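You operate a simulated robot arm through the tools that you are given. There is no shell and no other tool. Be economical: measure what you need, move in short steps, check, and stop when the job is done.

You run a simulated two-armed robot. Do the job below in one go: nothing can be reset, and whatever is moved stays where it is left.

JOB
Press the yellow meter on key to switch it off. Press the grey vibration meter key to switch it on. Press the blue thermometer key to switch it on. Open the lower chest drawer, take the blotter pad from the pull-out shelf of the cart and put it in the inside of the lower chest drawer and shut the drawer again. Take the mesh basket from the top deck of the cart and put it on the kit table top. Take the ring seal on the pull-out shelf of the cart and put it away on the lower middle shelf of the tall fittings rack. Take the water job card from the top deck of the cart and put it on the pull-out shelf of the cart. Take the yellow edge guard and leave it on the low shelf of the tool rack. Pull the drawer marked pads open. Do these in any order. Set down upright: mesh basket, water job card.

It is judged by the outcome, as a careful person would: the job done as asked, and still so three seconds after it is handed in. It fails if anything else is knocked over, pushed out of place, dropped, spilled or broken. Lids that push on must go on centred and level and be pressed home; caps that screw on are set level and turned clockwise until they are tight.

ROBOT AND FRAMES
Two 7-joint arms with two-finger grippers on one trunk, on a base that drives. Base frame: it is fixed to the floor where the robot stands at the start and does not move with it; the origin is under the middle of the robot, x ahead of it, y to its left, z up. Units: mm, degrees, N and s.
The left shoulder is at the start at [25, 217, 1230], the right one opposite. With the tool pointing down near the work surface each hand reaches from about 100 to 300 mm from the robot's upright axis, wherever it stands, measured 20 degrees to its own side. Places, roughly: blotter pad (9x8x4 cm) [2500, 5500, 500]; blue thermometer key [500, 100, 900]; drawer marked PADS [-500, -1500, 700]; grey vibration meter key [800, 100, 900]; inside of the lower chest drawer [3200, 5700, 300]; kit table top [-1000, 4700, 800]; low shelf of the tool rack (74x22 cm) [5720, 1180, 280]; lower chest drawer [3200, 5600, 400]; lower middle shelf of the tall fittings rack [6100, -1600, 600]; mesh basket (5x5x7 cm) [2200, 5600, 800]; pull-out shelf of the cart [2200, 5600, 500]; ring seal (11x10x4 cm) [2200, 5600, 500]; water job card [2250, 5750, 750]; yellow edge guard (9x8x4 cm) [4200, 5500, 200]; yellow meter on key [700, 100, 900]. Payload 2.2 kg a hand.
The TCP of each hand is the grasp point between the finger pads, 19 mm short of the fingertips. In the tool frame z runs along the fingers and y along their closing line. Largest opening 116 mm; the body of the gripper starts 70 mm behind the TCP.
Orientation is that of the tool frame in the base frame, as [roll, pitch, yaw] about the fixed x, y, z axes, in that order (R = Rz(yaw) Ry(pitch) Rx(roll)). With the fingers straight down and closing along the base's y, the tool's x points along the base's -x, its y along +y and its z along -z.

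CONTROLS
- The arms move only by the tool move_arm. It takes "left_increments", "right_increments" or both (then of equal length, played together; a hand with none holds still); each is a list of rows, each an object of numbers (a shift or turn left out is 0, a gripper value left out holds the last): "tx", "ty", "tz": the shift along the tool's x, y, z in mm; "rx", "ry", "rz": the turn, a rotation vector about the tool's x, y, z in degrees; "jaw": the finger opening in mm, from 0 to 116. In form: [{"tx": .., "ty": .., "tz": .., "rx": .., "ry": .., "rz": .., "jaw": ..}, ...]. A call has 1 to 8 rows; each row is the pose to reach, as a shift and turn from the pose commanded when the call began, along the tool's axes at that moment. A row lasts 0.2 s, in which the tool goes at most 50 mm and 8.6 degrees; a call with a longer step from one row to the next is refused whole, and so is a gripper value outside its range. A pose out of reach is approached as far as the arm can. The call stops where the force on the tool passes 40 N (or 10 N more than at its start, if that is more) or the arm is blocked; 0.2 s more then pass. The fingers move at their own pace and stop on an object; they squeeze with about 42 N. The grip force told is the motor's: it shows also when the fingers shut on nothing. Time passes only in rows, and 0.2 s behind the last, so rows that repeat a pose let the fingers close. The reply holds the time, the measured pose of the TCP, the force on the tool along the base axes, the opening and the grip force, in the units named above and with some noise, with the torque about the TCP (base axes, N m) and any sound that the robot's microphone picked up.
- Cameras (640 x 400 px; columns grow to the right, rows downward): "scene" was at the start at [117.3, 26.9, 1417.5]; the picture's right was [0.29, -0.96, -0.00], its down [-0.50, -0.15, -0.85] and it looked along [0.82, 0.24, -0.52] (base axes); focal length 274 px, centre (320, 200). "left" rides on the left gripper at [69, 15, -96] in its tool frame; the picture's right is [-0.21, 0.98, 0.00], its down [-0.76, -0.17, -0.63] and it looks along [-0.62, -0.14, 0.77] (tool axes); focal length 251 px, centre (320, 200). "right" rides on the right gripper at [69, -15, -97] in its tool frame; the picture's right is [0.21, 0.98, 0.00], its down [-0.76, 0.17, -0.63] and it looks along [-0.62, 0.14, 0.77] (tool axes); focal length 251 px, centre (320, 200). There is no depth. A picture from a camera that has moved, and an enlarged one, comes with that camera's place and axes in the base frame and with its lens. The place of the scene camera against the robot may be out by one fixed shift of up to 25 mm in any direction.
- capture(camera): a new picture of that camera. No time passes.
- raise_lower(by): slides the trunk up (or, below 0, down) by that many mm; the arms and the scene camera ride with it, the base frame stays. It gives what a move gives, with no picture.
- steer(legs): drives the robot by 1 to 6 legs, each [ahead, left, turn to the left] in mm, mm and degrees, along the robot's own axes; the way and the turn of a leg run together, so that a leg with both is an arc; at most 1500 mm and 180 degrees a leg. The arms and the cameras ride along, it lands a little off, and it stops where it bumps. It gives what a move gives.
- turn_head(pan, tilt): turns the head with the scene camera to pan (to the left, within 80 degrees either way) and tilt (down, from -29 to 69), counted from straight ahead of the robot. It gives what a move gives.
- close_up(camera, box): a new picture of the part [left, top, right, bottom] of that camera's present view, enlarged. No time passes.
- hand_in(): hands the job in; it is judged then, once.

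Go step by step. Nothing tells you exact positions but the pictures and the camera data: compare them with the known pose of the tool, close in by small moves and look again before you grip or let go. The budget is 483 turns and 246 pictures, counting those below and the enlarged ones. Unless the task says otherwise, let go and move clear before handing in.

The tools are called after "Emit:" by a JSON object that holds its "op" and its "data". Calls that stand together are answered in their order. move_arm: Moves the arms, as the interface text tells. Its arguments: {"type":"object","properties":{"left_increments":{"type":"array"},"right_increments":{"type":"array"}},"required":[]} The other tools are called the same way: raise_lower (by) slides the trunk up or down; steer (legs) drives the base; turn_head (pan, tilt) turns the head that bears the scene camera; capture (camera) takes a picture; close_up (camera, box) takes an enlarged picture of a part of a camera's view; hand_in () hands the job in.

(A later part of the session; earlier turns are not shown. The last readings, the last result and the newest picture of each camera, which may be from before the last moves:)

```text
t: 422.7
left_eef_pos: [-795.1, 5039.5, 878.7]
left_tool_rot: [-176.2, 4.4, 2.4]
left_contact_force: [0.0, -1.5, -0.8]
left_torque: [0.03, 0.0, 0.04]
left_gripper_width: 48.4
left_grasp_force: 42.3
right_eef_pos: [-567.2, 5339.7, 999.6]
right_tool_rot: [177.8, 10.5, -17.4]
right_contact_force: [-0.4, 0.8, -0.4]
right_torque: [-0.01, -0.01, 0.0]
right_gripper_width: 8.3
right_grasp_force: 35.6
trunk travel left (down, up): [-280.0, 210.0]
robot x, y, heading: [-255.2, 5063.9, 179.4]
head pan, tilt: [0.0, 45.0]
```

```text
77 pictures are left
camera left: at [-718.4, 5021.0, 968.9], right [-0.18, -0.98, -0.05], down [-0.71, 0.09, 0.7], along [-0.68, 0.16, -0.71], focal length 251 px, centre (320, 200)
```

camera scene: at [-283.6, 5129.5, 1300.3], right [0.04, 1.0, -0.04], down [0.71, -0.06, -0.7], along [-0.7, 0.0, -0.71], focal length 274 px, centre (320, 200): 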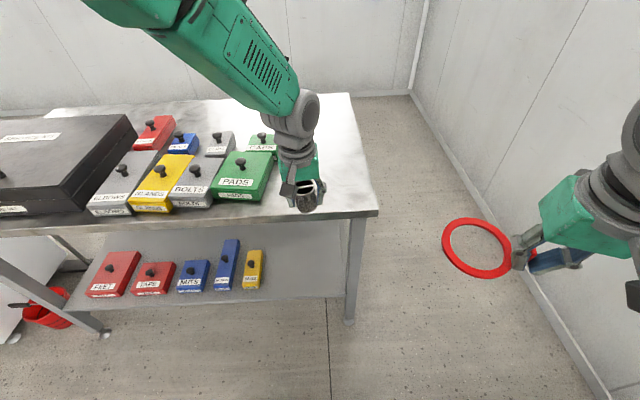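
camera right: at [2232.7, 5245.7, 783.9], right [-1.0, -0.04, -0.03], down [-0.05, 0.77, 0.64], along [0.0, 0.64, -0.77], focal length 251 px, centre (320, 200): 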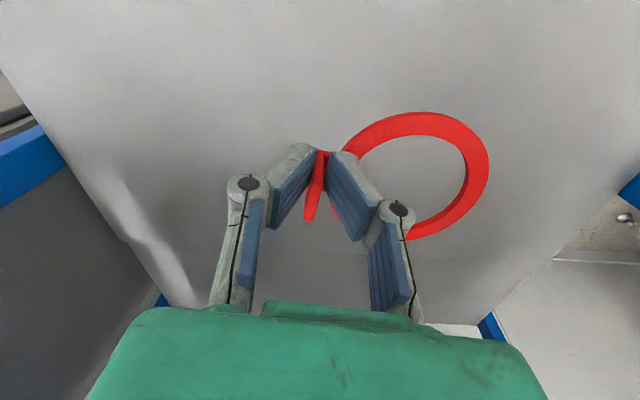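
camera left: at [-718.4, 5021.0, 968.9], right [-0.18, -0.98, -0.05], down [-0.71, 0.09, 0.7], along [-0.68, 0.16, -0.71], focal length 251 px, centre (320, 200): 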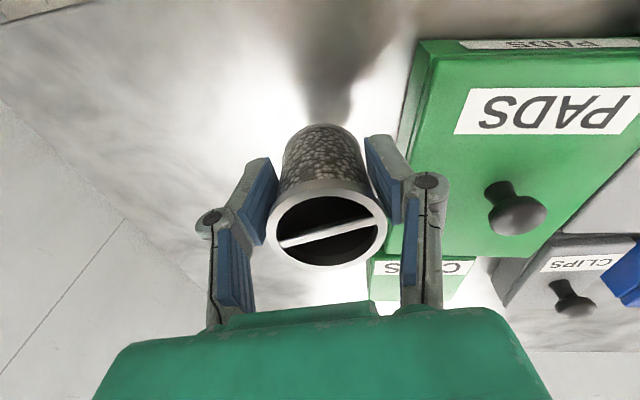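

I move the basket 95 mm away from the green box, level the hand, and look.

Emit:
{"op": "move_arm", "data": {"left_increments": [{"ty": -30, "ry": 2, "rx": -2}, {"ty": -60, "ry": 4.4, "rx": -3.8}, {"ty": -95, "ry": 4.4, "rx": -3.8}, {"ty": -95, "ry": 4.4, "rx": -3.8}, {"ty": -95, "ry": 4.4, "rx": -3.8}, {"ty": -95, "ry": 4.4, "rx": -3.8}, {"ty": -95, "ry": 4.4, "rx": -3.8}]}}

Emit:
{"op": "capture", "data": {"camera": "left"}}

```text
t: 424.3
left_eef_pos: [-802.1, 5120.1, 887.7]
left_tool_rot: [-179.2, 0.0, 2.6]
left_contact_force: [0.3, -0.9, 0.2]
left_torque: [0.11, -0.06, 0.02]
left_gripper_width: 48.1
left_grasp_force: 42.3
right_eef_pos: [-567.0, 5326.7, 1001.3]
right_tool_rot: [178.4, 10.6, -17.2]
right_contact_force: [0.5, -0.3, 0.4]
right_torque: [0.06, -0.09, -0.01]
right_gripper_width: 8.0
right_grasp_force: 35.9
trunk travel left (down, up): [-280.0, 210.0]
robot x, y, heading: [-251.1, 5059.4, 179.5]
head pan, tilt: [0.0, 45.0]
```

```text
76 pictures are left
camera left: at [-732.5, 5106.3, 984.8], right [-0.17, -0.99, -0.01], down [-0.76, 0.12, 0.63], along [-0.62, 0.12, -0.77], focal length 251 px, centre (320, 200)
```

left: 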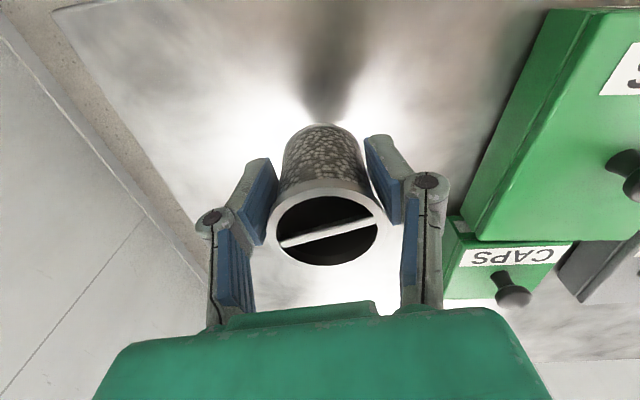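

The basket is level over clear table. I lower it until it touches.

Emit:
{"op": "move_arm", "data": {"left_increments": [{"tz": 20}, {"tz": 32}, {"tz": 38}, {"tz": 42}, {"tz": 45}, {"tz": 48}, {"tz": 51}, {"tz": 54}]}}

```text
t: 426.1
left_eef_pos: [-800.8, 5133.0, 832.5]
left_tool_rot: [179.6, 0.3, 2.3]
left_contact_force: [0.4, -9.7, 30.1]
left_torque: [-0.24, 0.11, 0.04]
left_gripper_width: 48.4
left_grasp_force: 42.2
right_eef_pos: [-562.5, 5342.3, 997.9]
right_tool_rot: [177.9, 10.0, -17.4]
right_contact_force: [-0.5, 0.2, -0.4]
right_torque: [-0.03, -0.03, 0.02]
right_gripper_width: 7.8
right_grasp_force: 35.8
trunk travel left (down, up): [-280.0, 210.0]
robot x, y, heading: [-254.8, 5063.7, 179.4]
head pan, tilt: [0.0, 45.0]
```

Contact at 30 N. I relieve it, open and rise straight up.

Emit:
{"op": "move_arm", "data": {"left_increments": [{"tz": -3}, {"tz": -3, "jaw": 60}, {"tz": -3, "jaw": 90}, {"tz": -3, "jaw": 100}, {"tz": -30}, {"tz": -70}, {"tz": -115}, {"tz": -160}]}}

Emit:
{"op": "capture", "data": {"camera": "left"}}

```text
t: 427.9
left_eef_pos: [-807.5, 5128.3, 985.6]
left_tool_rot: [-179.7, -1.1, 3.8]
left_contact_force: [0.0, -0.5, 0.4]
left_torque: [0.01, 0.01, -0.03]
left_gripper_width: 100.1
left_grasp_force: 0.0
right_eef_pos: [-565.9, 5347.8, 996.4]
right_tool_rot: [177.6, 10.1, -17.5]
right_contact_force: [-0.2, 0.4, -0.7]
right_torque: [0.05, 0.02, -0.02]
right_gripper_width: 8.2
right_grasp_force: 35.3
trunk travel left (down, up): [-280.0, 210.0]
robot x, y, heading: [-248.8, 5064.6, 179.2]
head pan, tilt: [0.0, 45.0]
```

```text
75 pictures are left
camera left: at [-738.8, 5117.6, 1083.7], right [-0.15, -0.99, -0.01], down [-0.78, 0.11, 0.62], along [-0.61, 0.1, -0.79], focal length 251 px, centre (320, 200)
```

left: 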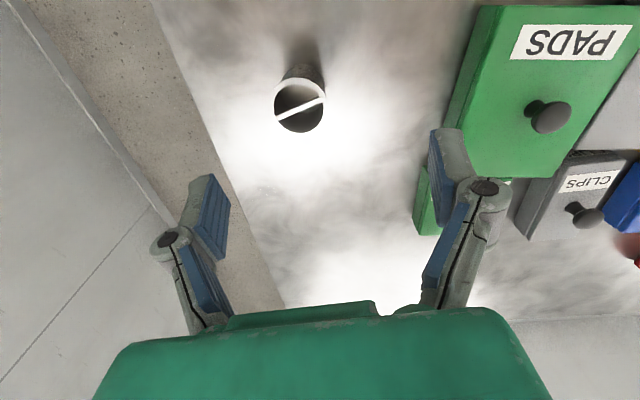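

The basket stands upright on the kit table. I back away, turn around in two steps and head for the yellow edge guard near (4200, 5500, 200).

Emit:
{"op": "steer", "data": {"legs": [[-400, 0, 0]]}}

Emit:
{"op": "raise_lower", "data": {"by": -150}}

Emit:
{"op": "steer", "data": {"legs": [[0, 0, 90], [350, 0, 0], [0, 0, 90]]}}

Emit:
{"op": "capture", "data": {"camera": "scene"}}

```text
t: 430.4
left_eef_pos: [-417.0, 5122.4, 995.7]
left_tool_rot: [-179.1, -0.5, 4.1]
left_contact_force: [0.1, 0.5, 0.0]
left_torque: [0.03, 0.0, -0.02]
left_gripper_width: 100.0
left_grasp_force: 0.0
right_eef_pos: [-174.1, 5340.4, 995.9]
right_tool_rot: [177.7, 10.1, -17.3]
right_contact_force: [-0.3, 0.2, -0.2]
right_torque: [-0.02, 0.0, 0.0]
right_gripper_width: 8.0
right_grasp_force: 35.7
trunk travel left (down, up): [-280.0, 210.0]
robot x, y, heading: [143.7, 5061.8, 179.3]
head pan, tilt: [0.0, 45.0]
```

```text
t: 432.1
left_eef_pos: [-415.6, 5121.1, 850.1]
left_tool_rot: [-179.0, -0.2, 4.4]
left_contact_force: [0.1, 0.1, -0.7]
left_torque: [-0.01, 0.0, -0.04]
left_gripper_width: 99.9
left_grasp_force: 0.0
right_eef_pos: [-175.3, 5341.5, 846.9]
right_tool_rot: [177.4, 10.5, -17.4]
right_contact_force: [-0.4, 0.5, -0.2]
right_torque: [0.05, -0.02, -0.03]
right_gripper_width: 8.1
right_grasp_force: 35.5
trunk travel left (down, up): [-130.0, 360.0]
robot x, y, heading: [140.5, 5057.6, 179.5]
head pan, tilt: [0.0, 45.0]
```

```text
t: 441.9
left_eef_pos: [694.9, 4624.2, 848.1]
left_tool_rot: [-179.0, -0.3, -177.8]
left_contact_force: [-0.4, 0.0, 0.6]
left_torque: [0.03, -0.01, 0.01]
left_gripper_width: 99.7
left_grasp_force: 0.1
right_eef_pos: [445.3, 4414.4, 846.7]
right_tool_rot: [177.3, 10.4, 160.4]
right_contact_force: [0.4, 0.1, -0.3]
right_torque: [0.02, 0.01, -0.01]
right_gripper_width: 8.3
right_grasp_force: 35.7
trunk travel left (down, up): [-130.0, 360.0]
robot x, y, heading: [141.4, 4706.4, -2.6]
head pan, tilt: [0.0, 45.0]
```

```text
74 pictures are left
camera scene: at [251.1, 4701.7, 1152.2], right [-0.05, -1.0, 0.0], down [-0.71, 0.03, -0.7], along [0.7, -0.03, -0.71], focal length 274 px, centre (320, 200)
```

scene: 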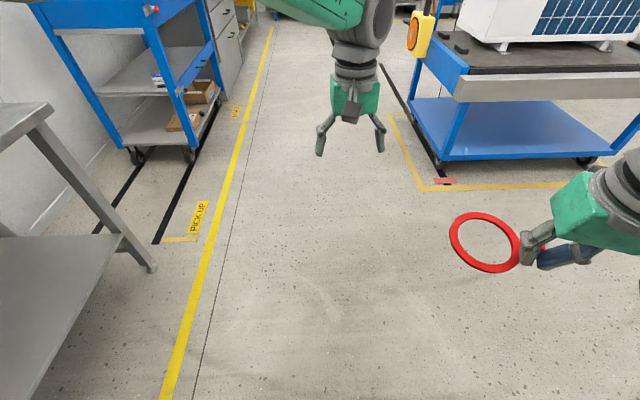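

The aisle is open between the cart and the trolley. I drive along y≈4780.

Emit:
{"op": "steer", "data": {"legs": [[500, 60, 2.6], [1400, 0, 0], [1200, 0, 0]]}}

Emit:
{"op": "turn_head", "data": {"pan": 45, "tilt": 30}}

Emit:
{"op": "capture", "data": {"camera": "scene"}}

```text
t: 457.1
left_eef_pos: [3781.1, 4797.8, 850.6]
left_tool_rot: [-178.9, 0.0, -171.9]
left_contact_force: [-0.4, -0.7, 0.2]
left_torque: [0.01, -0.01, 0.02]
left_gripper_width: 99.9
left_grasp_force: 0.1
right_eef_pos: [3555.7, 4562.7, 846.5]
right_tool_rot: [177.3, 10.5, 166.4]
right_contact_force: [-0.3, -0.6, 0.3]
right_torque: [0.0, -0.04, 0.0]
right_gripper_width: 8.2
right_grasp_force: 36.0
trunk travel left (down, up): [-130.0, 360.0]
robot x, y, heading: [3220.0, 4824.4, 3.4]
head pan, tilt: [0.0, 45.0]
```

```text
t: 458.2
left_eef_pos: [3780.8, 4799.6, 853.1]
left_tool_rot: [-178.8, 0.0, -171.9]
left_contact_force: [0.7, 0.3, -0.2]
left_torque: [0.04, -0.02, 0.01]
left_gripper_width: 100.0
left_grasp_force: 0.1
right_eef_pos: [3556.3, 4562.8, 847.0]
right_tool_rot: [177.3, 10.5, 166.4]
right_contact_force: [0.9, -0.1, -0.3]
right_torque: [-0.04, 0.03, -0.01]
right_gripper_width: 8.3
right_grasp_force: 36.0
trunk travel left (down, up): [-130.0, 360.0]
robot x, y, heading: [3222.4, 4825.4, 3.3]
head pan, tilt: [45.0, 30.0]
```

```text
73 pictures are left
camera scene: at [3312.0, 4890.7, 1174.9], right [0.75, -0.67, 0.0], down [-0.34, -0.37, -0.87], along [0.57, 0.65, -0.5], focal length 274 px, centre (320, 200)
```

scene: 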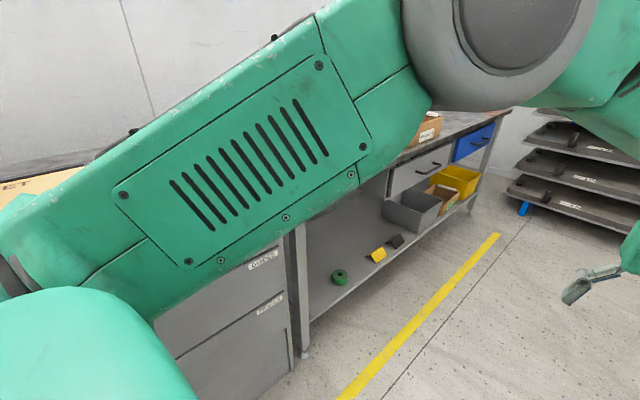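

The edge guard (yellow) lies on the low shelf of the next bench at about (4254, 5517, 215), 90 mm behind its front. I drive on and turn to face it.

Emit:
{"op": "steer", "data": {"legs": [[1200, -180, -3.3], [0, 0, 90]]}}

Emit:
{"op": "move_arm", "data": {"right_increments": [{"tz": -40}, {"tz": -80}, {"tz": -120}, {"tz": -160}, {"tz": -200}]}}

Emit:
{"op": "turn_head", "data": {"pan": 10, "tilt": 40}}

Emit:
{"op": "capture", "data": {"camera": "scene"}}

```text
t: 468.3
left_eef_pos: [4480.3, 5234.6, 852.2]
left_tool_rot: [-178.8, 0.0, -84.0]
left_contact_force: [0.2, -0.2, 0.5]
left_torque: [0.04, -0.01, 0.0]
left_gripper_width: 99.9
left_grasp_force: 0.0
right_eef_pos: [4709.2, 5001.8, 846.8]
right_tool_rot: [177.2, 10.6, -105.6]
right_contact_force: [0.8, 0.1, -0.4]
right_torque: [0.01, -0.02, 0.04]
right_gripper_width: 8.3
right_grasp_force: 35.5
trunk travel left (down, up): [-130.0, 360.0]
robot x, y, heading: [4437.7, 4679.6, 91.1]
head pan, tilt: [45.0, 30.0]
```

```text
t: 469.5
left_eef_pos: [4480.7, 5232.7, 855.5]
left_tool_rot: [-178.7, 0.0, -83.7]
left_contact_force: [0.7, -0.8, -0.1]
left_torque: [-0.01, 0.0, 0.02]
left_gripper_width: 100.1
left_grasp_force: 0.0
right_eef_pos: [4708.2, 5002.5, 847.3]
right_tool_rot: [177.3, 10.6, -105.6]
right_contact_force: [-0.2, 0.6, -0.9]
right_torque: [0.02, 0.03, 0.01]
right_gripper_width: 7.9
right_grasp_force: 36.1
right hand out of reach, approached as far as the arm can: row 1, 2, 3, 4, 5
trunk travel left (down, up): [-130.0, 360.0]
robot x, y, heading: [4438.4, 4673.6, 91.2]
head pan, tilt: [45.0, 30.0]
```

```text
t: 470.5
left_eef_pos: [4480.3, 5232.6, 852.9]
left_tool_rot: [-178.7, 0.0, -83.8]
left_contact_force: [0.1, -0.9, -0.7]
left_torque: [-0.01, 0.0, 0.01]
left_gripper_width: 99.9
left_grasp_force: 0.0
right_eef_pos: [4708.3, 5002.4, 846.1]
right_tool_rot: [177.4, 10.5, -105.6]
right_contact_force: [0.2, -0.6, 0.1]
right_torque: [-0.02, -0.01, -0.01]
right_gripper_width: 8.2
right_grasp_force: 35.7
trunk travel left (down, up): [-130.0, 360.0]
robot x, y, heading: [4436.6, 4678.5, 91.1]
head pan, tilt: [10.0, 40.0]
```

```text
72 pictures are left
camera scene: at [4409.1, 4803.1, 1159.5], right [0.98, 0.2, 0.0], down [0.12, -0.63, -0.76], along [-0.15, 0.75, -0.65], focal length 274 px, centre (320, 200)
```

scene: 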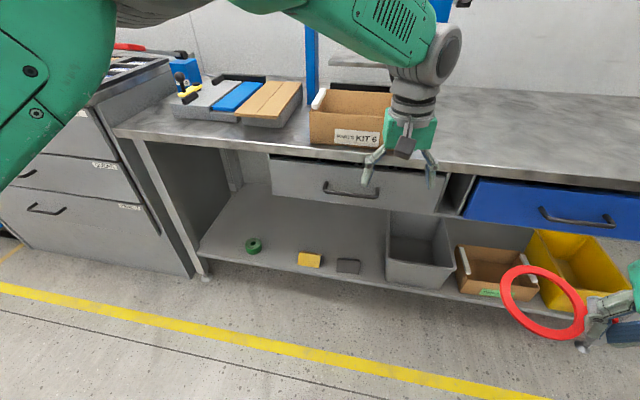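

Emit:
{"op": "close_up", "data": {"camera": "scene", "box": [260, 230, 380, 290]}}

```text
5.33 times, centred on (320, 260) of scene
camera zoom: at [4409.1, 4803.1, 1159.5], right [0.98, 0.2, 0.0], down [0.12, -0.63, -0.76], along [-0.15, 0.75, -0.65], focal length 1462 px, centre (320, -120)
```

zoom: 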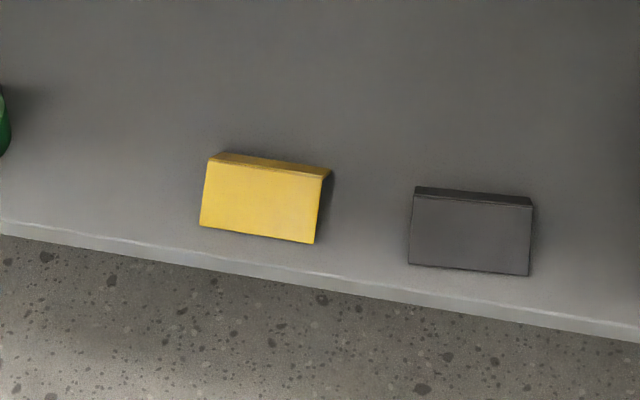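

The guard is a Λ-shaped piece with its ridge along x, so I will grip its two ends. I lower the trunk fully and bring the left hand down in front, tilted 45° forward.

Emit:
{"op": "raise_lower", "data": {"by": -128}}

Emit:
{"op": "move_arm", "data": {"left_increments": [{"ty": 25, "tz": 25, "tx": 5, "ry": -5.6, "jaw": 114}, {"ty": 50, "tz": 50, "tx": 10, "ry": -11.2}, {"ty": 75, "tz": 75, "tx": 15, "ry": -16.8}, {"ty": 100, "tz": 100, "tx": 20, "ry": -22.4}, {"ty": 125, "tz": 125, "tx": 25, "ry": -28}, {"ty": 150, "tz": 150, "tx": 30, "ry": -33.6}, {"ty": 175, "tz": 175, "tx": 35, "ry": -39.2}, {"ty": 200, "tz": 200, "tx": 40, "ry": -45}]}}

Emit:
{"op": "capture", "data": {"camera": "left"}}

```text
t: 472.0
left_eef_pos: [4480.2, 5231.6, 725.8]
left_tool_rot: [-178.9, 0.1, -83.8]
left_contact_force: [-0.9, -0.1, -0.2]
left_torque: [-0.01, -0.03, -0.01]
left_gripper_width: 99.9
left_grasp_force: 0.1
right_eef_pos: [4709.6, 5002.2, 719.5]
right_tool_rot: [177.4, 10.6, -105.7]
right_contact_force: [-0.1, -0.7, 0.7]
right_torque: [0.02, -0.02, 0.01]
right_gripper_width: 8.0
right_grasp_force: 35.7
trunk travel left (down, up): [-2.0, 488.0]
robot x, y, heading: [4439.7, 4677.7, 91.1]
head pan, tilt: [10.0, 40.0]
```

```text
t: 473.8
left_eef_pos: [4290.0, 5170.9, 519.2]
left_tool_rot: [-177.9, 45.2, -82.4]
left_contact_force: [-1.2, 1.3, 0.2]
left_torque: [-0.02, -0.04, 0.02]
left_gripper_width: 114.1
left_grasp_force: 0.0
right_eef_pos: [4706.3, 5000.7, 720.2]
right_tool_rot: [177.5, 10.7, -105.7]
right_contact_force: [0.0, -0.7, -0.2]
right_torque: [-0.03, -0.01, 0.0]
right_gripper_width: 7.8
right_grasp_force: 36.1
trunk travel left (down, up): [-2.0, 488.0]
robot x, y, heading: [4437.8, 4677.8, 91.1]
head pan, tilt: [10.0, 40.0]
```

```text
70 pictures are left
camera left: at [4286.0, 5052.6, 537.1], right [-0.99, 0.05, 0.13], down [0.13, 0.1, 0.99], along [0.03, 0.99, -0.1], focal length 251 px, centre (320, 200)
```

left: 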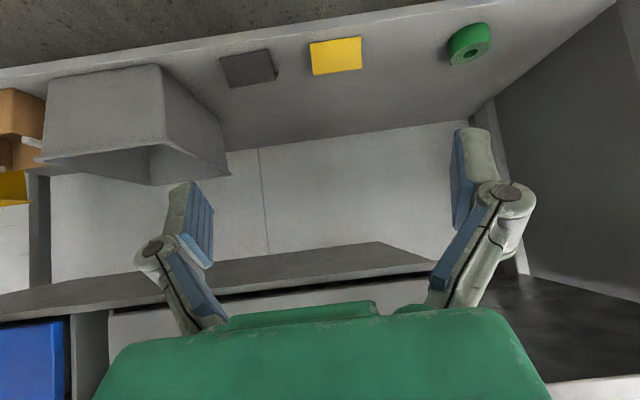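

The hand camera agrees: guard centre at about (4235, 5491). I drive 200 mm closer and bring the hand to 100 mm short of it.

Emit:
{"op": "steer", "data": {"legs": [[200, 0, -1]]}}

Emit:
{"op": "move_arm", "data": {"left_increments": [{"ty": 10, "tx": 22, "tz": 38, "rx": 2, "rz": 2}, {"ty": 20, "tx": 44, "tz": 76, "rx": 4.6, "rz": 4.6}, {"ty": 30, "tx": 66, "tz": 114, "rx": 4.6, "rz": 4.6}, {"ty": 40, "tx": 88, "tz": 152, "rx": 4.6, "rz": 4.6}, {"ty": 48, "tx": 110, "tz": 190, "rx": 4.6, "rz": 4.6}, {"ty": 48, "tx": 110, "tz": 190, "rx": 4.6, "rz": 4.6}]}}

Emit:
{"op": "capture", "data": {"camera": "left"}}

```text
t: 475.4
left_eef_pos: [4295.3, 5373.6, 519.1]
left_tool_rot: [-178.2, 45.1, -83.5]
left_contact_force: [0.7, 0.3, -0.4]
left_torque: [0.01, 0.06, 0.01]
left_gripper_width: 114.2
left_grasp_force: 0.0
right_eef_pos: [4709.1, 5200.0, 719.5]
right_tool_rot: [177.5, 10.7, -106.5]
right_contact_force: [-0.1, -0.1, -0.6]
right_torque: [-0.03, 0.0, -0.04]
right_gripper_width: 8.1
right_grasp_force: 35.4
trunk travel left (down, up): [-2.0, 488.0]
robot x, y, heading: [4431.7, 4878.5, 90.4]
head pan, tilt: [10.0, 40.0]
```

```text
t: 476.8
left_eef_pos: [4261.2, 5429.9, 305.0]
left_tool_rot: [-179.3, 45.3, -90.0]
left_contact_force: [-0.4, 0.3, -0.6]
left_torque: [0.02, 0.01, -0.01]
left_gripper_width: 113.9
left_grasp_force: 0.0
left hand out of reach, approached as far as the arm can: row 4, 5, 6
right_eef_pos: [4706.8, 5199.4, 720.3]
right_tool_rot: [177.5, 10.7, -106.5]
right_contact_force: [0.2, -0.7, 0.4]
right_torque: [-0.05, -0.06, -0.01]
right_gripper_width: 8.2
right_grasp_force: 35.5
trunk travel left (down, up): [-2.0, 488.0]
robot x, y, heading: [4433.0, 4878.9, 90.2]
head pan, tilt: [10.0, 40.0]
```

```text
69 pictures are left
camera left: at [4245.7, 5312.4, 323.5], right [-0.98, 0.16, 0.14], down [0.16, 0.08, 0.98], along [0.15, 0.98, -0.11], focal length 251 px, centre (320, 200)
```

left: 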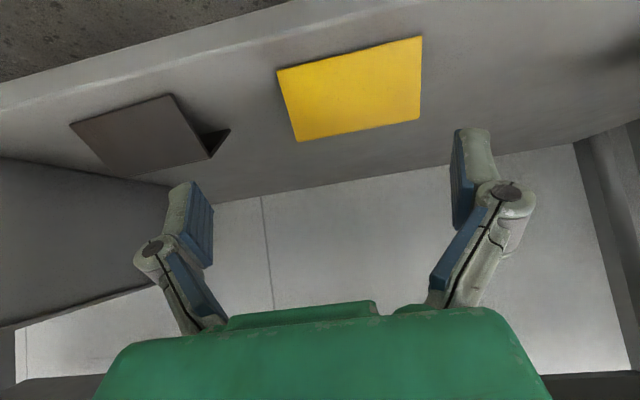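

Guard centre about (4237, 5493), ridge z≈257. I drive 60 mm nearer, centre the hand over it and look again.

Emit:
{"op": "steer", "data": {"legs": [[58, 15, 0]]}}

Emit:
{"op": "move_arm", "data": {"left_increments": [{"ty": 5}, {"ty": 10}, {"ty": 10}, {"ty": 10}]}}

Emit:
{"op": "capture", "data": {"camera": "left"}}

```text
t: 477.8
left_eef_pos: [4255.9, 5487.4, 306.8]
left_tool_rot: [179.6, 45.2, -90.7]
left_contact_force: [-0.1, 0.6, 0.0]
left_torque: [-0.03, 0.01, 0.01]
left_gripper_width: 114.4
left_grasp_force: 0.0
right_eef_pos: [4704.4, 5257.8, 717.8]
right_tool_rot: [176.7, 10.5, -106.7]
right_contact_force: [0.6, 0.4, -1.2]
right_torque: [0.0, 0.0, 0.0]
right_gripper_width: 8.0
right_grasp_force: 36.1
trunk travel left (down, up): [-2.0, 488.0]
robot x, y, heading: [4423.0, 4937.0, 90.6]
head pan, tilt: [10.0, 40.0]
```

```text
t: 478.8
left_eef_pos: [4243.8, 5488.6, 306.2]
left_tool_rot: [179.8, 45.3, -90.2]
left_contact_force: [-0.2, -0.6, 0.2]
left_torque: [0.02, 0.02, -0.03]
left_gripper_width: 114.0
left_grasp_force: 0.1
right_eef_pos: [4697.2, 5257.6, 719.5]
right_tool_rot: [177.4, 10.8, -106.7]
right_contact_force: [0.3, 0.4, -0.9]
right_torque: [-0.01, -0.05, -0.01]
right_gripper_width: 8.0
right_grasp_force: 35.9
trunk travel left (down, up): [-2.0, 488.0]
robot x, y, heading: [4421.2, 4936.5, 90.4]
head pan, tilt: [10.0, 40.0]
```

```text
68 pictures are left
camera left: at [4228.3, 5370.8, 325.1], right [-0.98, 0.15, 0.15], down [0.17, 0.08, 0.98], along [0.14, 0.98, -0.11], focal length 251 px, centre (320, 200)
```

left: 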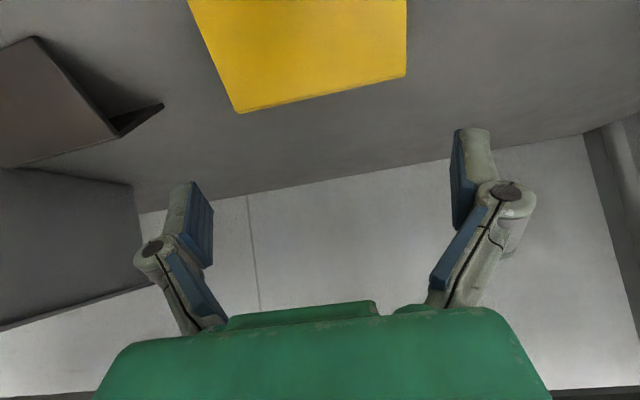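

Ridge at (4236, 5495, 256). I centre by 8 mm and descend straight down around the guard's ends.

Emit:
{"op": "move_arm", "data": {"left_increments": [{"ty": 8}, {"ty": 8, "tx": 14, "tz": 16}, {"ty": 8, "tx": 28, "tz": 32}, {"ty": 8, "tx": 40, "tz": 45}, {"ty": 8, "tx": 42, "tz": 47}, {"ty": 8, "tx": 42, "tz": 47}]}}

Emit:
{"op": "capture", "data": {"camera": "left"}}

```text
t: 480.2
left_eef_pos: [4241.2, 5492.8, 245.3]
left_tool_rot: [179.8, 45.3, -90.4]
left_contact_force: [-0.2, 0.2, -0.1]
left_torque: [0.04, 0.01, 0.02]
left_gripper_width: 114.2
left_grasp_force: 0.1
left hand out of reach, approached as far as the arm can: row 1, 2, 3, 4, 5, 6
right_eef_pos: [4698.9, 5259.2, 720.4]
right_tool_rot: [177.2, 10.8, -106.6]
right_contact_force: [-0.7, -1.1, -0.4]
right_torque: [-0.02, 0.0, 0.02]
right_gripper_width: 8.0
right_grasp_force: 35.6
trunk travel left (down, up): [-2.0, 488.0]
robot x, y, heading: [4424.2, 4939.6, 90.2]
head pan, tilt: [10.0, 40.0]
```

```text
67 pictures are left
camera left: at [4225.7, 5375.7, 263.2], right [-0.98, 0.15, 0.16], down [0.17, 0.08, 0.98], along [0.14, 0.98, -0.11], focal length 251 px, centre (320, 200)
```

left: 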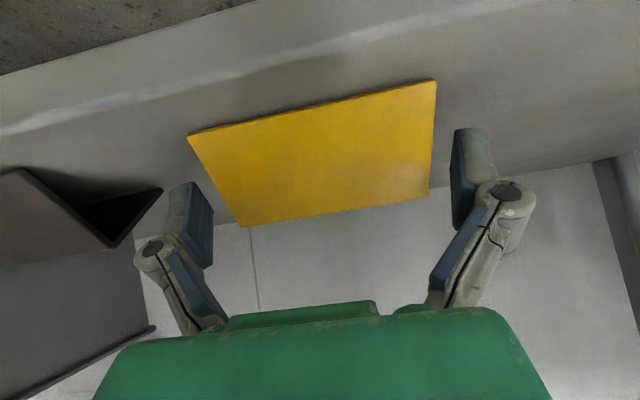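

The guard sits between the fingers. I close on its ends.

Emit:
{"op": "move_arm", "data": {"left_increments": [{"jaw": 100}, {"jaw": 85}, {"jaw": 70}, {"jaw": 70}]}}

Emit:
{"op": "capture", "data": {"camera": "left"}}

```text
t: 481.2
left_eef_pos: [4240.9, 5492.4, 244.2]
left_tool_rot: [179.8, 45.2, -90.4]
left_contact_force: [0.0, -1.2, 1.4]
left_torque: [-0.04, -0.02, -0.02]
left_gripper_width: 90.3
left_grasp_force: 42.1
right_eef_pos: [4699.0, 5256.9, 720.3]
right_tool_rot: [177.3, 10.8, -106.6]
right_contact_force: [-1.2, -0.6, -0.4]
right_torque: [-0.02, -0.02, 0.0]
right_gripper_width: 8.0
right_grasp_force: 35.7
trunk travel left (down, up): [-2.0, 488.0]
robot x, y, heading: [4419.3, 4936.2, 90.5]
head pan, tilt: [10.0, 40.0]
```

```text
66 pictures are left
camera left: at [4225.7, 5375.7, 263.5], right [-0.98, 0.15, 0.16], down [0.17, 0.08, 0.98], along [0.14, 0.98, -0.11], focal length 251 px, centre (320, 200)
```

left: 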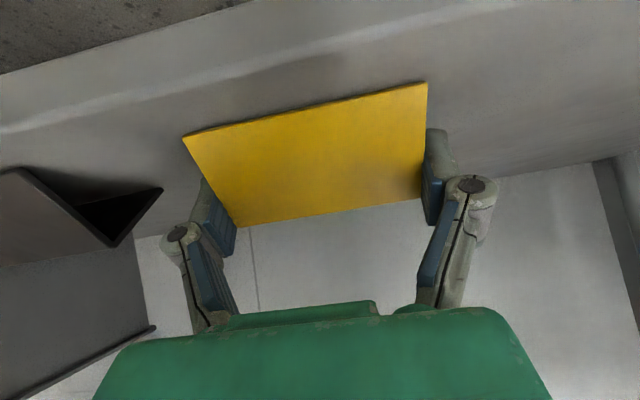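

Gripped at 90 mm. I lift with the trunk by 60 mm and back out, then check the hold.

Emit:
{"op": "raise_lower", "data": {"by": 60}}

Emit:
{"op": "steer", "data": {"legs": [[-250, 0, 0]]}}

Emit:
{"op": "capture", "data": {"camera": "left"}}

```text
t: 482.2
left_eef_pos: [4241.6, 5492.0, 304.6]
left_tool_rot: [179.8, 45.3, -90.3]
left_contact_force: [-0.6, 0.8, -0.2]
left_torque: [0.01, 0.02, 0.0]
left_gripper_width: 90.1
left_grasp_force: 41.9
right_eef_pos: [4699.0, 5258.0, 780.0]
right_tool_rot: [177.2, 10.8, -106.7]
right_contact_force: [0.5, 0.7, -0.5]
right_torque: [-0.02, -0.02, 0.01]
right_gripper_width: 8.0
right_grasp_force: 36.3
trunk travel left (down, up): [-62.0, 428.0]
robot x, y, heading: [4421.2, 4939.9, 90.3]
head pan, tilt: [10.0, 40.0]
```

```text
t: 484.0
left_eef_pos: [4242.9, 5239.9, 304.2]
left_tool_rot: [179.6, 45.3, -90.4]
left_contact_force: [0.3, -0.6, 0.1]
left_torque: [0.0, 0.0, 0.02]
left_gripper_width: 90.2
left_grasp_force: 42.0
right_eef_pos: [4700.3, 5005.8, 779.9]
right_tool_rot: [177.2, 10.9, -106.5]
right_contact_force: [0.0, -0.1, -1.1]
right_torque: [0.0, -0.05, -0.02]
right_gripper_width: 8.0
right_grasp_force: 35.9
trunk travel left (down, up): [-62.0, 428.0]
robot x, y, heading: [4423.3, 4684.7, 90.1]
head pan, tilt: [10.0, 40.0]
```

```text
65 pictures are left
camera left: at [4227.0, 5123.3, 323.7], right [-0.98, 0.15, 0.16], down [0.17, 0.08, 0.98], along [0.14, 0.98, -0.11], focal length 251 px, centre (320, 200)
```

left: 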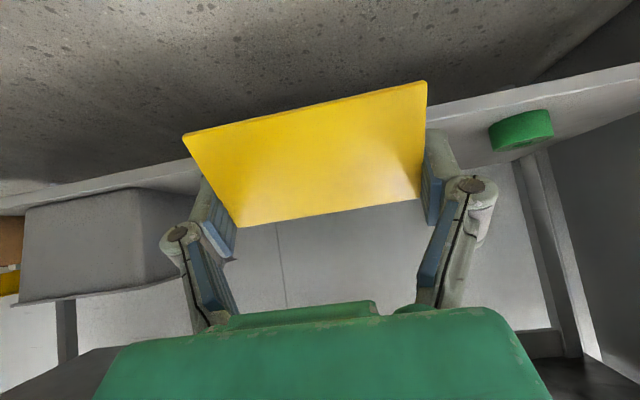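

Held well. I look to the right for the way to the tool rack at (5720, 1180).

Emit:
{"op": "steer", "data": {"legs": [[0, 0, -90]]}}

Emit:
{"op": "turn_head", "data": {"pan": -60, "tilt": 18}}

Emit:
{"op": "capture", "data": {"camera": "scene"}}

```text
t: 488.3
left_eef_pos: [4981.5, 4857.3, 305.5]
left_tool_rot: [179.8, 45.4, 178.8]
left_contact_force: [0.2, 0.6, 0.2]
left_torque: [0.0, 0.03, 0.03]
left_gripper_width: 89.7
left_grasp_force: 42.2
right_eef_pos: [4739.4, 4403.6, 779.2]
right_tool_rot: [177.2, 10.9, 162.5]
right_contact_force: [0.8, -0.6, -0.8]
right_torque: [-0.01, 0.01, -0.01]
right_gripper_width: 8.0
right_grasp_force: 35.8
trunk travel left (down, up): [-62.0, 428.0]
robot x, y, heading: [4425.4, 4686.5, -0.7]
head pan, tilt: [10.0, 40.0]
```

```text
t: 489.7
left_eef_pos: [4981.2, 4856.6, 307.4]
left_tool_rot: [179.7, 45.6, 178.7]
left_contact_force: [0.2, 0.1, 0.6]
left_torque: [-0.01, 0.04, -0.01]
left_gripper_width: 90.0
left_grasp_force: 41.9
right_eef_pos: [4740.8, 4403.5, 780.6]
right_tool_rot: [177.1, 11.1, 162.6]
right_contact_force: [-0.1, 0.7, -0.4]
right_torque: [-0.03, 0.03, -0.01]
right_gripper_width: 8.1
right_grasp_force: 35.3
trunk travel left (down, up): [-62.0, 428.0]
robot x, y, heading: [4420.4, 4685.9, -0.6]
head pan, tilt: [-60.0, 18.0]
```

```text
64 pictures are left
camera scene: at [4498.5, 4602.5, 1126.2], right [-0.87, -0.49, 0.0], down [-0.15, 0.27, -0.95], along [0.47, -0.83, -0.31], focal length 274 px, centre (320, 200)
```

scene: 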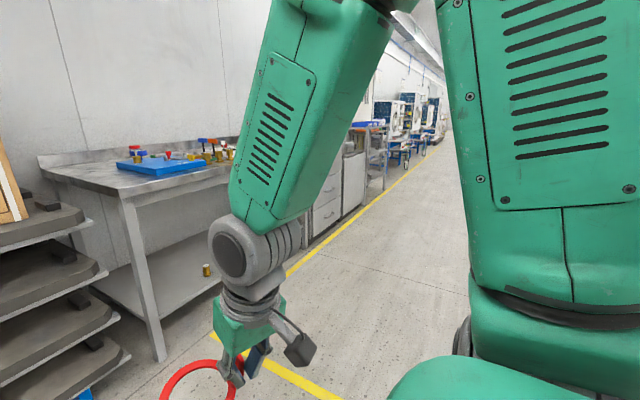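

There is an aisle running along -y, with benches on its left. I turn to face down it.

Emit:
{"op": "steer", "data": {"legs": [[0, 0, -89.5]]}}

Emit:
{"op": "turn_head", "data": {"pan": 10, "tilt": 18}}

Emit:
{"op": "capture", "data": {"camera": "scene"}}

```text
t: 493.9
left_eef_pos: [4613.2, 4134.0, 306.4]
left_tool_rot: [179.7, 45.6, 90.6]
left_contact_force: [-0.5, -0.6, -0.4]
left_torque: [-0.02, 0.01, -0.04]
left_gripper_width: 89.6
left_grasp_force: 42.1
right_eef_pos: [4152.7, 4360.0, 779.8]
right_tool_rot: [177.2, 11.0, 74.3]
right_contact_force: [0.1, -0.4, -0.8]
right_torque: [0.02, 0.02, 0.01]
right_gripper_width: 8.2
right_grasp_force: 35.6
trunk travel left (down, up): [-62.0, 428.0]
robot x, y, heading: [4424.0, 4687.0, -88.8]
head pan, tilt: [-60.0, 18.0]
```

```text
t: 495.3
left_eef_pos: [4613.7, 4135.8, 307.9]
left_tool_rot: [179.7, 45.7, 90.6]
left_contact_force: [0.6, -0.2, -0.1]
left_torque: [-0.04, 0.03, 0.01]
left_gripper_width: 89.5
left_grasp_force: 42.3
right_eef_pos: [4152.2, 4359.7, 779.6]
right_tool_rot: [177.0, 11.1, 74.5]
right_contact_force: [0.6, 0.8, -0.6]
right_torque: [0.04, 0.02, -0.03]
right_gripper_width: 8.1
right_grasp_force: 36.2
trunk travel left (down, up): [-62.0, 428.0]
robot x, y, heading: [4421.0, 4690.2, -88.7]
head pan, tilt: [10.0, 18.0]
```

```text
63 pictures are left
camera scene: at [4429.1, 4551.5, 1126.1], right [-0.98, -0.19, 0.0], down [-0.06, 0.31, -0.95], along [0.18, -0.93, -0.31], focal length 274 px, centre (320, 200)
```

scene: 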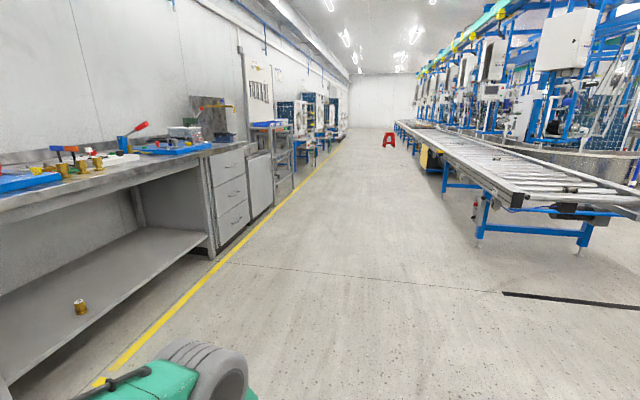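

The tool rack with the blue tray on top is down the aisle on the left. I drive there.

Emit:
{"op": "steer", "data": {"legs": [[1450, 0, -0.6], [1450, 0, 0], [420, 0, 0]]}}

Emit:
{"op": "turn_head", "data": {"pan": 60, "tilt": 25}}

Emit:
{"op": "capture", "data": {"camera": "scene"}}

```text
t: 511.4
left_eef_pos: [4666.9, 838.4, 308.2]
left_tool_rot: [179.7, 45.8, 90.2]
left_contact_force: [0.0, -0.4, -0.9]
left_torque: [0.02, 0.0, -0.03]
left_gripper_width: 89.3
left_grasp_force: 42.2
right_eef_pos: [4208.0, 1065.3, 779.0]
right_tool_rot: [177.1, 11.1, 74.0]
right_contact_force: [0.7, 0.7, -0.7]
right_torque: [0.04, -0.04, 0.01]
right_gripper_width: 8.2
right_grasp_force: 35.9
trunk travel left (down, up): [-62.0, 428.0]
robot x, y, heading: [4481.2, 1390.4, -89.2]
head pan, tilt: [10.0, 18.0]
```

```text
t: 512.5
left_eef_pos: [4665.9, 838.8, 309.1]
left_tool_rot: [179.7, 45.8, 90.2]
left_contact_force: [0.1, -0.1, -0.4]
left_torque: [-0.02, 0.01, 0.0]
left_gripper_width: 88.9
left_grasp_force: 41.9
right_eef_pos: [4208.4, 1065.0, 780.0]
right_tool_rot: [177.1, 11.3, 74.1]
right_contact_force: [1.1, 0.0, -0.9]
right_torque: [-0.02, -0.01, 0.01]
right_gripper_width: 8.0
right_grasp_force: 35.5
trunk travel left (down, up): [-62.0, 428.0]
robot x, y, heading: [4476.6, 1392.4, -88.9]
head pan, tilt: [60.0, 25.0]
```

```text
62 pictures are left
camera scene: at [4547.9, 1302.7, 1114.9], right [-0.49, -0.87, 0.0], down [-0.37, 0.21, -0.91], along [0.79, -0.44, -0.42], focal length 274 px, centre (320, 200)
```

scene: 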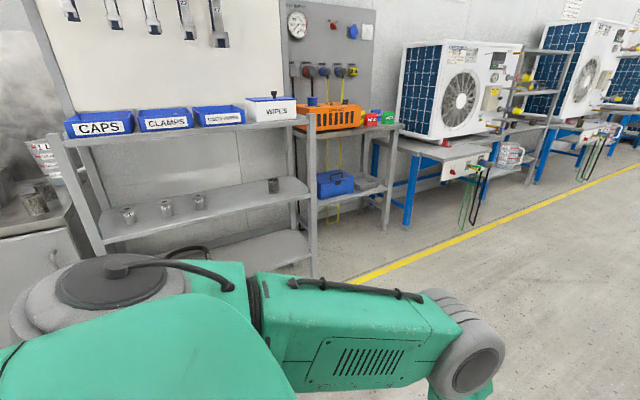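

The grip width is creeping a little; I check the guard in the left hand.

Emit:
{"op": "capture", "data": {"camera": "left"}}

Emit:
{"op": "close_up", "data": {"camera": "scene", "box": [50, 100, 410, 290]}}

```text
61 pictures are left
camera left: at [4680.1, 957.0, 327.1], right [0.98, -0.14, 0.16], down [-0.17, -0.07, 0.98], along [-0.13, -0.99, -0.1], focal length 251 px, centre (320, 200)
```

left: 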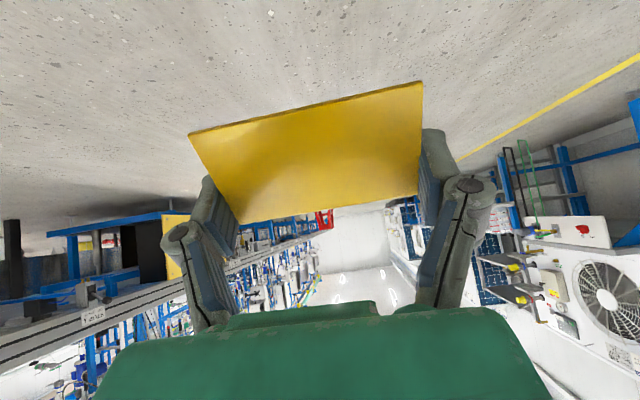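

```text
1.78 times, centred on (230, 195) of scene
camera zoom: at [4547.9, 1302.7, 1114.9], right [-0.49, -0.87, 0.0], down [-0.37, 0.21, -0.91], along [0.79, -0.44, -0.42], focal length 487 px, centre (480, 209)
```

zoom: 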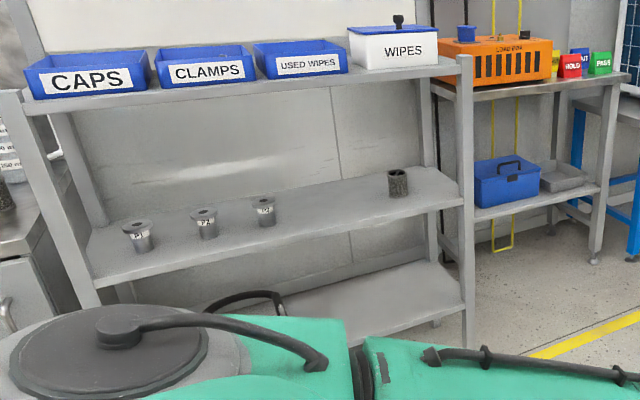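

The guard is steady. The rack's low shelf is at z≈280, front at x≈5610, y 810–1550. I go to face it.

Emit:
{"op": "steer", "data": {"legs": [[470, 0, 0], [0, 0, 89], [450, 0, 0]]}}

Emit:
{"op": "turn_head", "data": {"pan": 15, "tilt": 45}}

Emit:
{"op": "capture", "data": {"camera": "scene"}}

Emit:
{"op": "capture", "data": {"camera": "left"}}

```text
t: 521.5
left_eef_pos: [5491.1, 1103.6, 308.8]
left_tool_rot: [179.7, 45.9, 179.4]
left_contact_force: [0.0, 0.7, 0.8]
left_torque: [-0.02, -0.01, 0.04]
left_gripper_width: 88.6
left_grasp_force: 42.3
right_eef_pos: [5260.5, 646.9, 780.2]
right_tool_rot: [177.1, 11.2, 163.4]
right_contact_force: [-0.4, 0.3, 0.5]
right_torque: [-0.05, 0.05, 0.01]
right_gripper_width: 8.1
right_grasp_force: 35.7
trunk travel left (down, up): [-62.0, 428.0]
robot x, y, heading: [4941.5, 919.7, 0.0]
head pan, tilt: [60.0, 25.0]
```

```text
t: 522.6
left_eef_pos: [5490.9, 1102.6, 309.9]
left_tool_rot: [179.8, 45.9, 179.5]
left_contact_force: [0.3, 0.2, 0.1]
left_torque: [-0.02, -0.02, -0.02]
left_gripper_width: 88.4
left_grasp_force: 41.8
right_eef_pos: [5259.4, 648.8, 780.3]
right_tool_rot: [177.0, 11.3, 163.3]
right_contact_force: [0.6, 0.1, -0.6]
right_torque: [-0.03, 0.03, -0.01]
right_gripper_width: 8.3
right_grasp_force: 35.6
trunk travel left (down, up): [-62.0, 428.0]
robot x, y, heading: [4938.3, 923.7, 0.2]
head pan, tilt: [15.0, 45.0]
```

```text
59 pictures are left
camera scene: at [5046.6, 944.7, 1084.2], right [0.26, -0.96, 0.0], down [-0.68, -0.19, -0.71], along [0.68, 0.19, -0.71], focal length 274 px, centre (320, 200)
```

scene: 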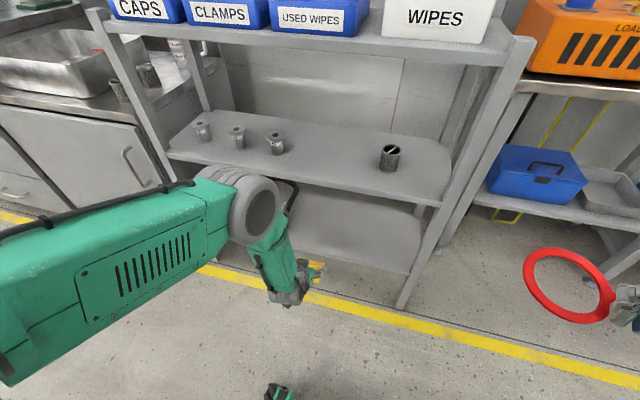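

```text
58 pictures are left
camera left: at [5372.9, 1119.5, 328.0], right [0.15, 0.98, 0.16], down [0.07, -0.17, 0.98], along [0.99, -0.14, -0.1], focal length 251 px, centre (320, 200)
```

left: 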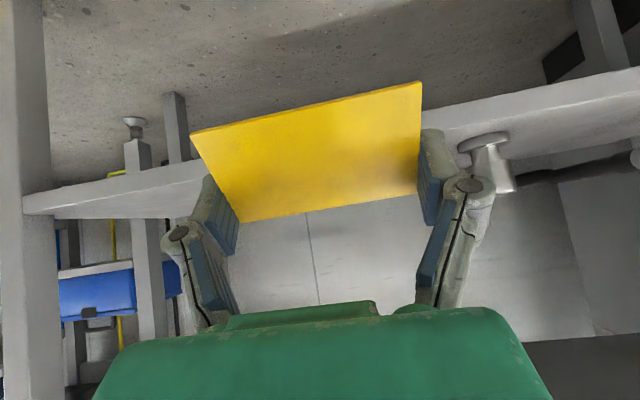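

Space at y≈1103 on the low shelf is clear (another item sits at y≥1250). I raise 30 mm, drive in 195 mm, and check.

Emit:
{"op": "raise_lower", "data": {"by": 30}}

Emit:
{"op": "steer", "data": {"legs": [[195, 0, 0]]}}

Emit:
{"op": "capture", "data": {"camera": "left"}}

Emit:
{"op": "capture", "data": {"camera": "scene"}}

```text
t: 523.3
left_eef_pos: [5490.4, 1103.4, 339.5]
left_tool_rot: [179.8, 45.9, 179.5]
left_contact_force: [-0.1, 0.2, -0.3]
left_torque: [0.04, 0.0, 0.0]
left_gripper_width: 88.5
left_grasp_force: 41.7
right_eef_pos: [5261.4, 648.9, 809.5]
right_tool_rot: [177.1, 11.3, 163.4]
right_contact_force: [0.4, 0.7, 0.0]
right_torque: [0.04, 0.0, -0.04]
right_gripper_width: 8.3
right_grasp_force: 35.9
trunk travel left (down, up): [-92.0, 398.0]
robot x, y, heading: [4937.7, 921.7, 0.2]
head pan, tilt: [15.0, 45.0]
```

```text
t: 524.9
left_eef_pos: [5689.4, 1104.0, 339.8]
left_tool_rot: [179.7, 45.9, 179.5]
left_contact_force: [-0.6, -0.1, 0.0]
left_torque: [-0.03, 0.0, -0.01]
left_gripper_width: 88.5
left_grasp_force: 41.7
right_eef_pos: [5459.2, 647.8, 808.6]
right_tool_rot: [177.0, 11.4, 163.2]
right_contact_force: [0.6, -0.3, -0.3]
right_torque: [0.02, 0.05, -0.01]
right_gripper_width: 8.3
right_grasp_force: 35.2
trunk travel left (down, up): [-92.0, 398.0]
robot x, y, heading: [5138.2, 922.3, -0.0]
head pan, tilt: [15.0, 45.0]
```

```text
57 pictures are left
camera left: at [5572.0, 1119.3, 357.5], right [0.16, 0.98, 0.16], down [0.07, -0.17, 0.98], along [0.99, -0.14, -0.1], focal length 251 px, centre (320, 200)
```

left: 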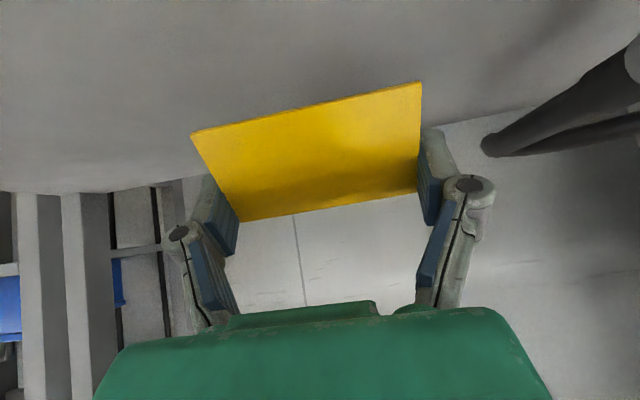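

```text
56 pictures are left
camera scene: at [5246.4, 944.9, 1114.1], right [0.26, -0.97, 0.0], down [-0.69, -0.18, -0.7], along [0.68, 0.18, -0.71], focal length 274 px, centre (320, 200)
```

scene: 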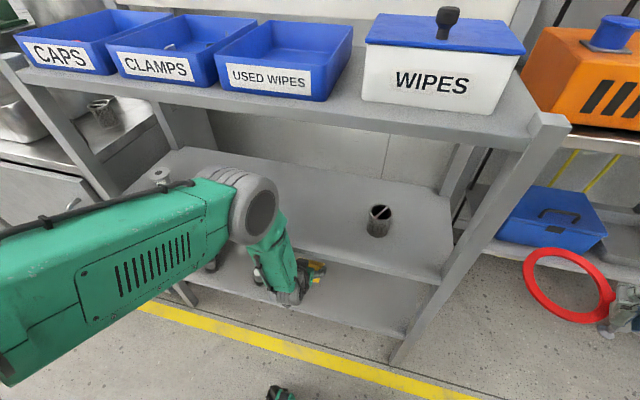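

The guard is inside over the low shelf. I lower with the trunk until it touches.

Emit:
{"op": "raise_lower", "data": {"by": -25}}

Emit:
{"op": "raise_lower", "data": {"by": -10}}

```text
t: 525.6
left_eef_pos: [5688.3, 1103.6, 317.2]
left_tool_rot: [179.7, 46.1, 179.6]
left_contact_force: [-0.5, 0.0, -0.9]
left_torque: [0.02, 0.04, -0.01]
left_gripper_width: 88.6
left_grasp_force: 41.8
right_eef_pos: [5459.1, 648.1, 785.3]
right_tool_rot: [177.0, 11.5, 163.3]
right_contact_force: [0.2, 0.8, -0.1]
right_torque: [-0.01, 0.0, 0.0]
right_gripper_width: 7.8
right_grasp_force: 36.4
trunk travel left (down, up): [-67.0, 423.0]
robot x, y, heading: [5136.2, 927.7, -0.1]
head pan, tilt: [15.0, 45.0]
```

```text
t: 526.2
left_eef_pos: [5689.2, 1102.0, 306.9]
left_tool_rot: [179.6, 46.1, 179.5]
left_contact_force: [0.1, -0.5, 0.1]
left_torque: [0.01, -0.02, 0.03]
left_gripper_width: 88.6
left_grasp_force: 42.0
right_eef_pos: [5459.6, 648.8, 775.3]
right_tool_rot: [177.0, 11.3, 163.4]
right_contact_force: [0.1, 0.1, -0.3]
right_torque: [-0.01, 0.03, 0.01]
right_gripper_width: 7.9
right_grasp_force: 36.0
trunk travel left (down, up): [-57.0, 433.0]
robot x, y, heading: [5138.9, 925.0, 0.1]
head pan, tilt: [15.0, 45.0]
```

Emit:
{"op": "raise_lower", "data": {"by": -7}}

Emit:
{"op": "raise_lower", "data": {"by": -5}}

Emit:
{"op": "capture", "data": {"camera": "left"}}

```text
t: 526.8
left_eef_pos: [5688.5, 1102.4, 300.0]
left_tool_rot: [179.7, 46.1, 179.6]
left_contact_force: [0.5, 0.5, -0.2]
left_torque: [0.0, 0.01, 0.01]
left_gripper_width: 88.7
left_grasp_force: 42.0
right_eef_pos: [5459.1, 648.5, 768.2]
right_tool_rot: [176.9, 11.4, 163.3]
right_contact_force: [0.6, 0.6, 0.3]
right_torque: [0.0, -0.03, 0.0]
right_gripper_width: 8.1
right_grasp_force: 36.2
trunk travel left (down, up): [-50.0, 440.0]
robot x, y, heading: [5142.7, 925.1, -0.2]
head pan, tilt: [15.0, 45.0]
```

```text
t: 527.3
left_eef_pos: [5690.9, 1103.3, 298.5]
left_tool_rot: [179.5, 46.5, 179.2]
left_contact_force: [-4.9, 1.0, 25.0]
left_torque: [0.71, 0.75, 0.05]
left_gripper_width: 88.6
left_grasp_force: 42.1
right_eef_pos: [5458.1, 646.7, 764.0]
right_tool_rot: [176.9, 11.5, 163.3]
right_contact_force: [0.7, 0.1, 0.6]
right_torque: [-0.01, -0.01, 0.01]
right_gripper_width: 7.9
right_grasp_force: 35.5
trunk travel left (down, up): [-45.0, 445.0]
robot x, y, heading: [5136.6, 925.7, 0.0]
head pan, tilt: [15.0, 45.0]
```

```text
55 pictures are left
camera left: at [5572.5, 1119.2, 314.4], right [0.15, 0.97, 0.16], down [0.06, -0.17, 0.98], along [0.99, -0.14, -0.09], focal length 251 px, centre (320, 200)
```

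left: 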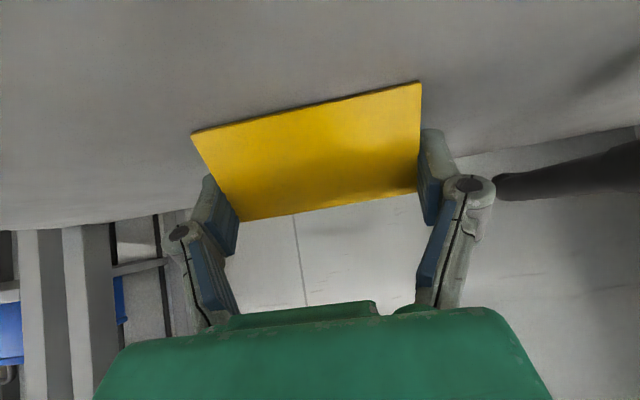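

The guard's front edge rests on the shelf. I open the fingers and back off upward.

Emit:
{"op": "move_arm", "data": {"left_increments": [{"jaw": 92}, {"jaw": 98}, {"jaw": 112}, {"jaw": 112}]}}

Emit:
{"op": "capture", "data": {"camera": "left"}}

```text
t: 528.3
left_eef_pos: [5688.0, 1103.5, 294.9]
left_tool_rot: [179.8, 46.1, 179.5]
left_contact_force: [0.4, 0.3, 0.2]
left_torque: [-0.02, 0.02, 0.01]
left_gripper_width: 112.1
left_grasp_force: 0.1
right_eef_pos: [5459.6, 646.9, 763.3]
right_tool_rot: [177.0, 11.4, 163.3]
right_contact_force: [0.6, -0.2, -0.7]
right_torque: [0.01, 0.04, 0.03]
right_gripper_width: 8.0
right_grasp_force: 35.5
trunk travel left (down, up): [-45.0, 445.0]
robot x, y, heading: [5134.8, 925.6, 0.3]
head pan, tilt: [15.0, 45.0]
```

```text
54 pictures are left
camera left: at [5570.9, 1119.2, 311.9], right [0.15, 0.98, 0.16], down [0.07, -0.17, 0.98], along [0.99, -0.14, -0.09], focal length 251 px, centre (320, 200)
```

left: 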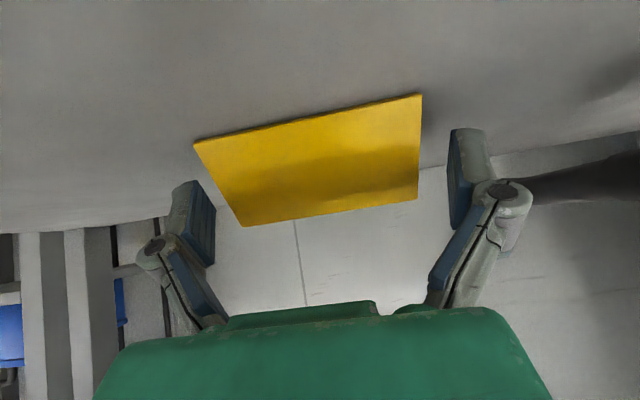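

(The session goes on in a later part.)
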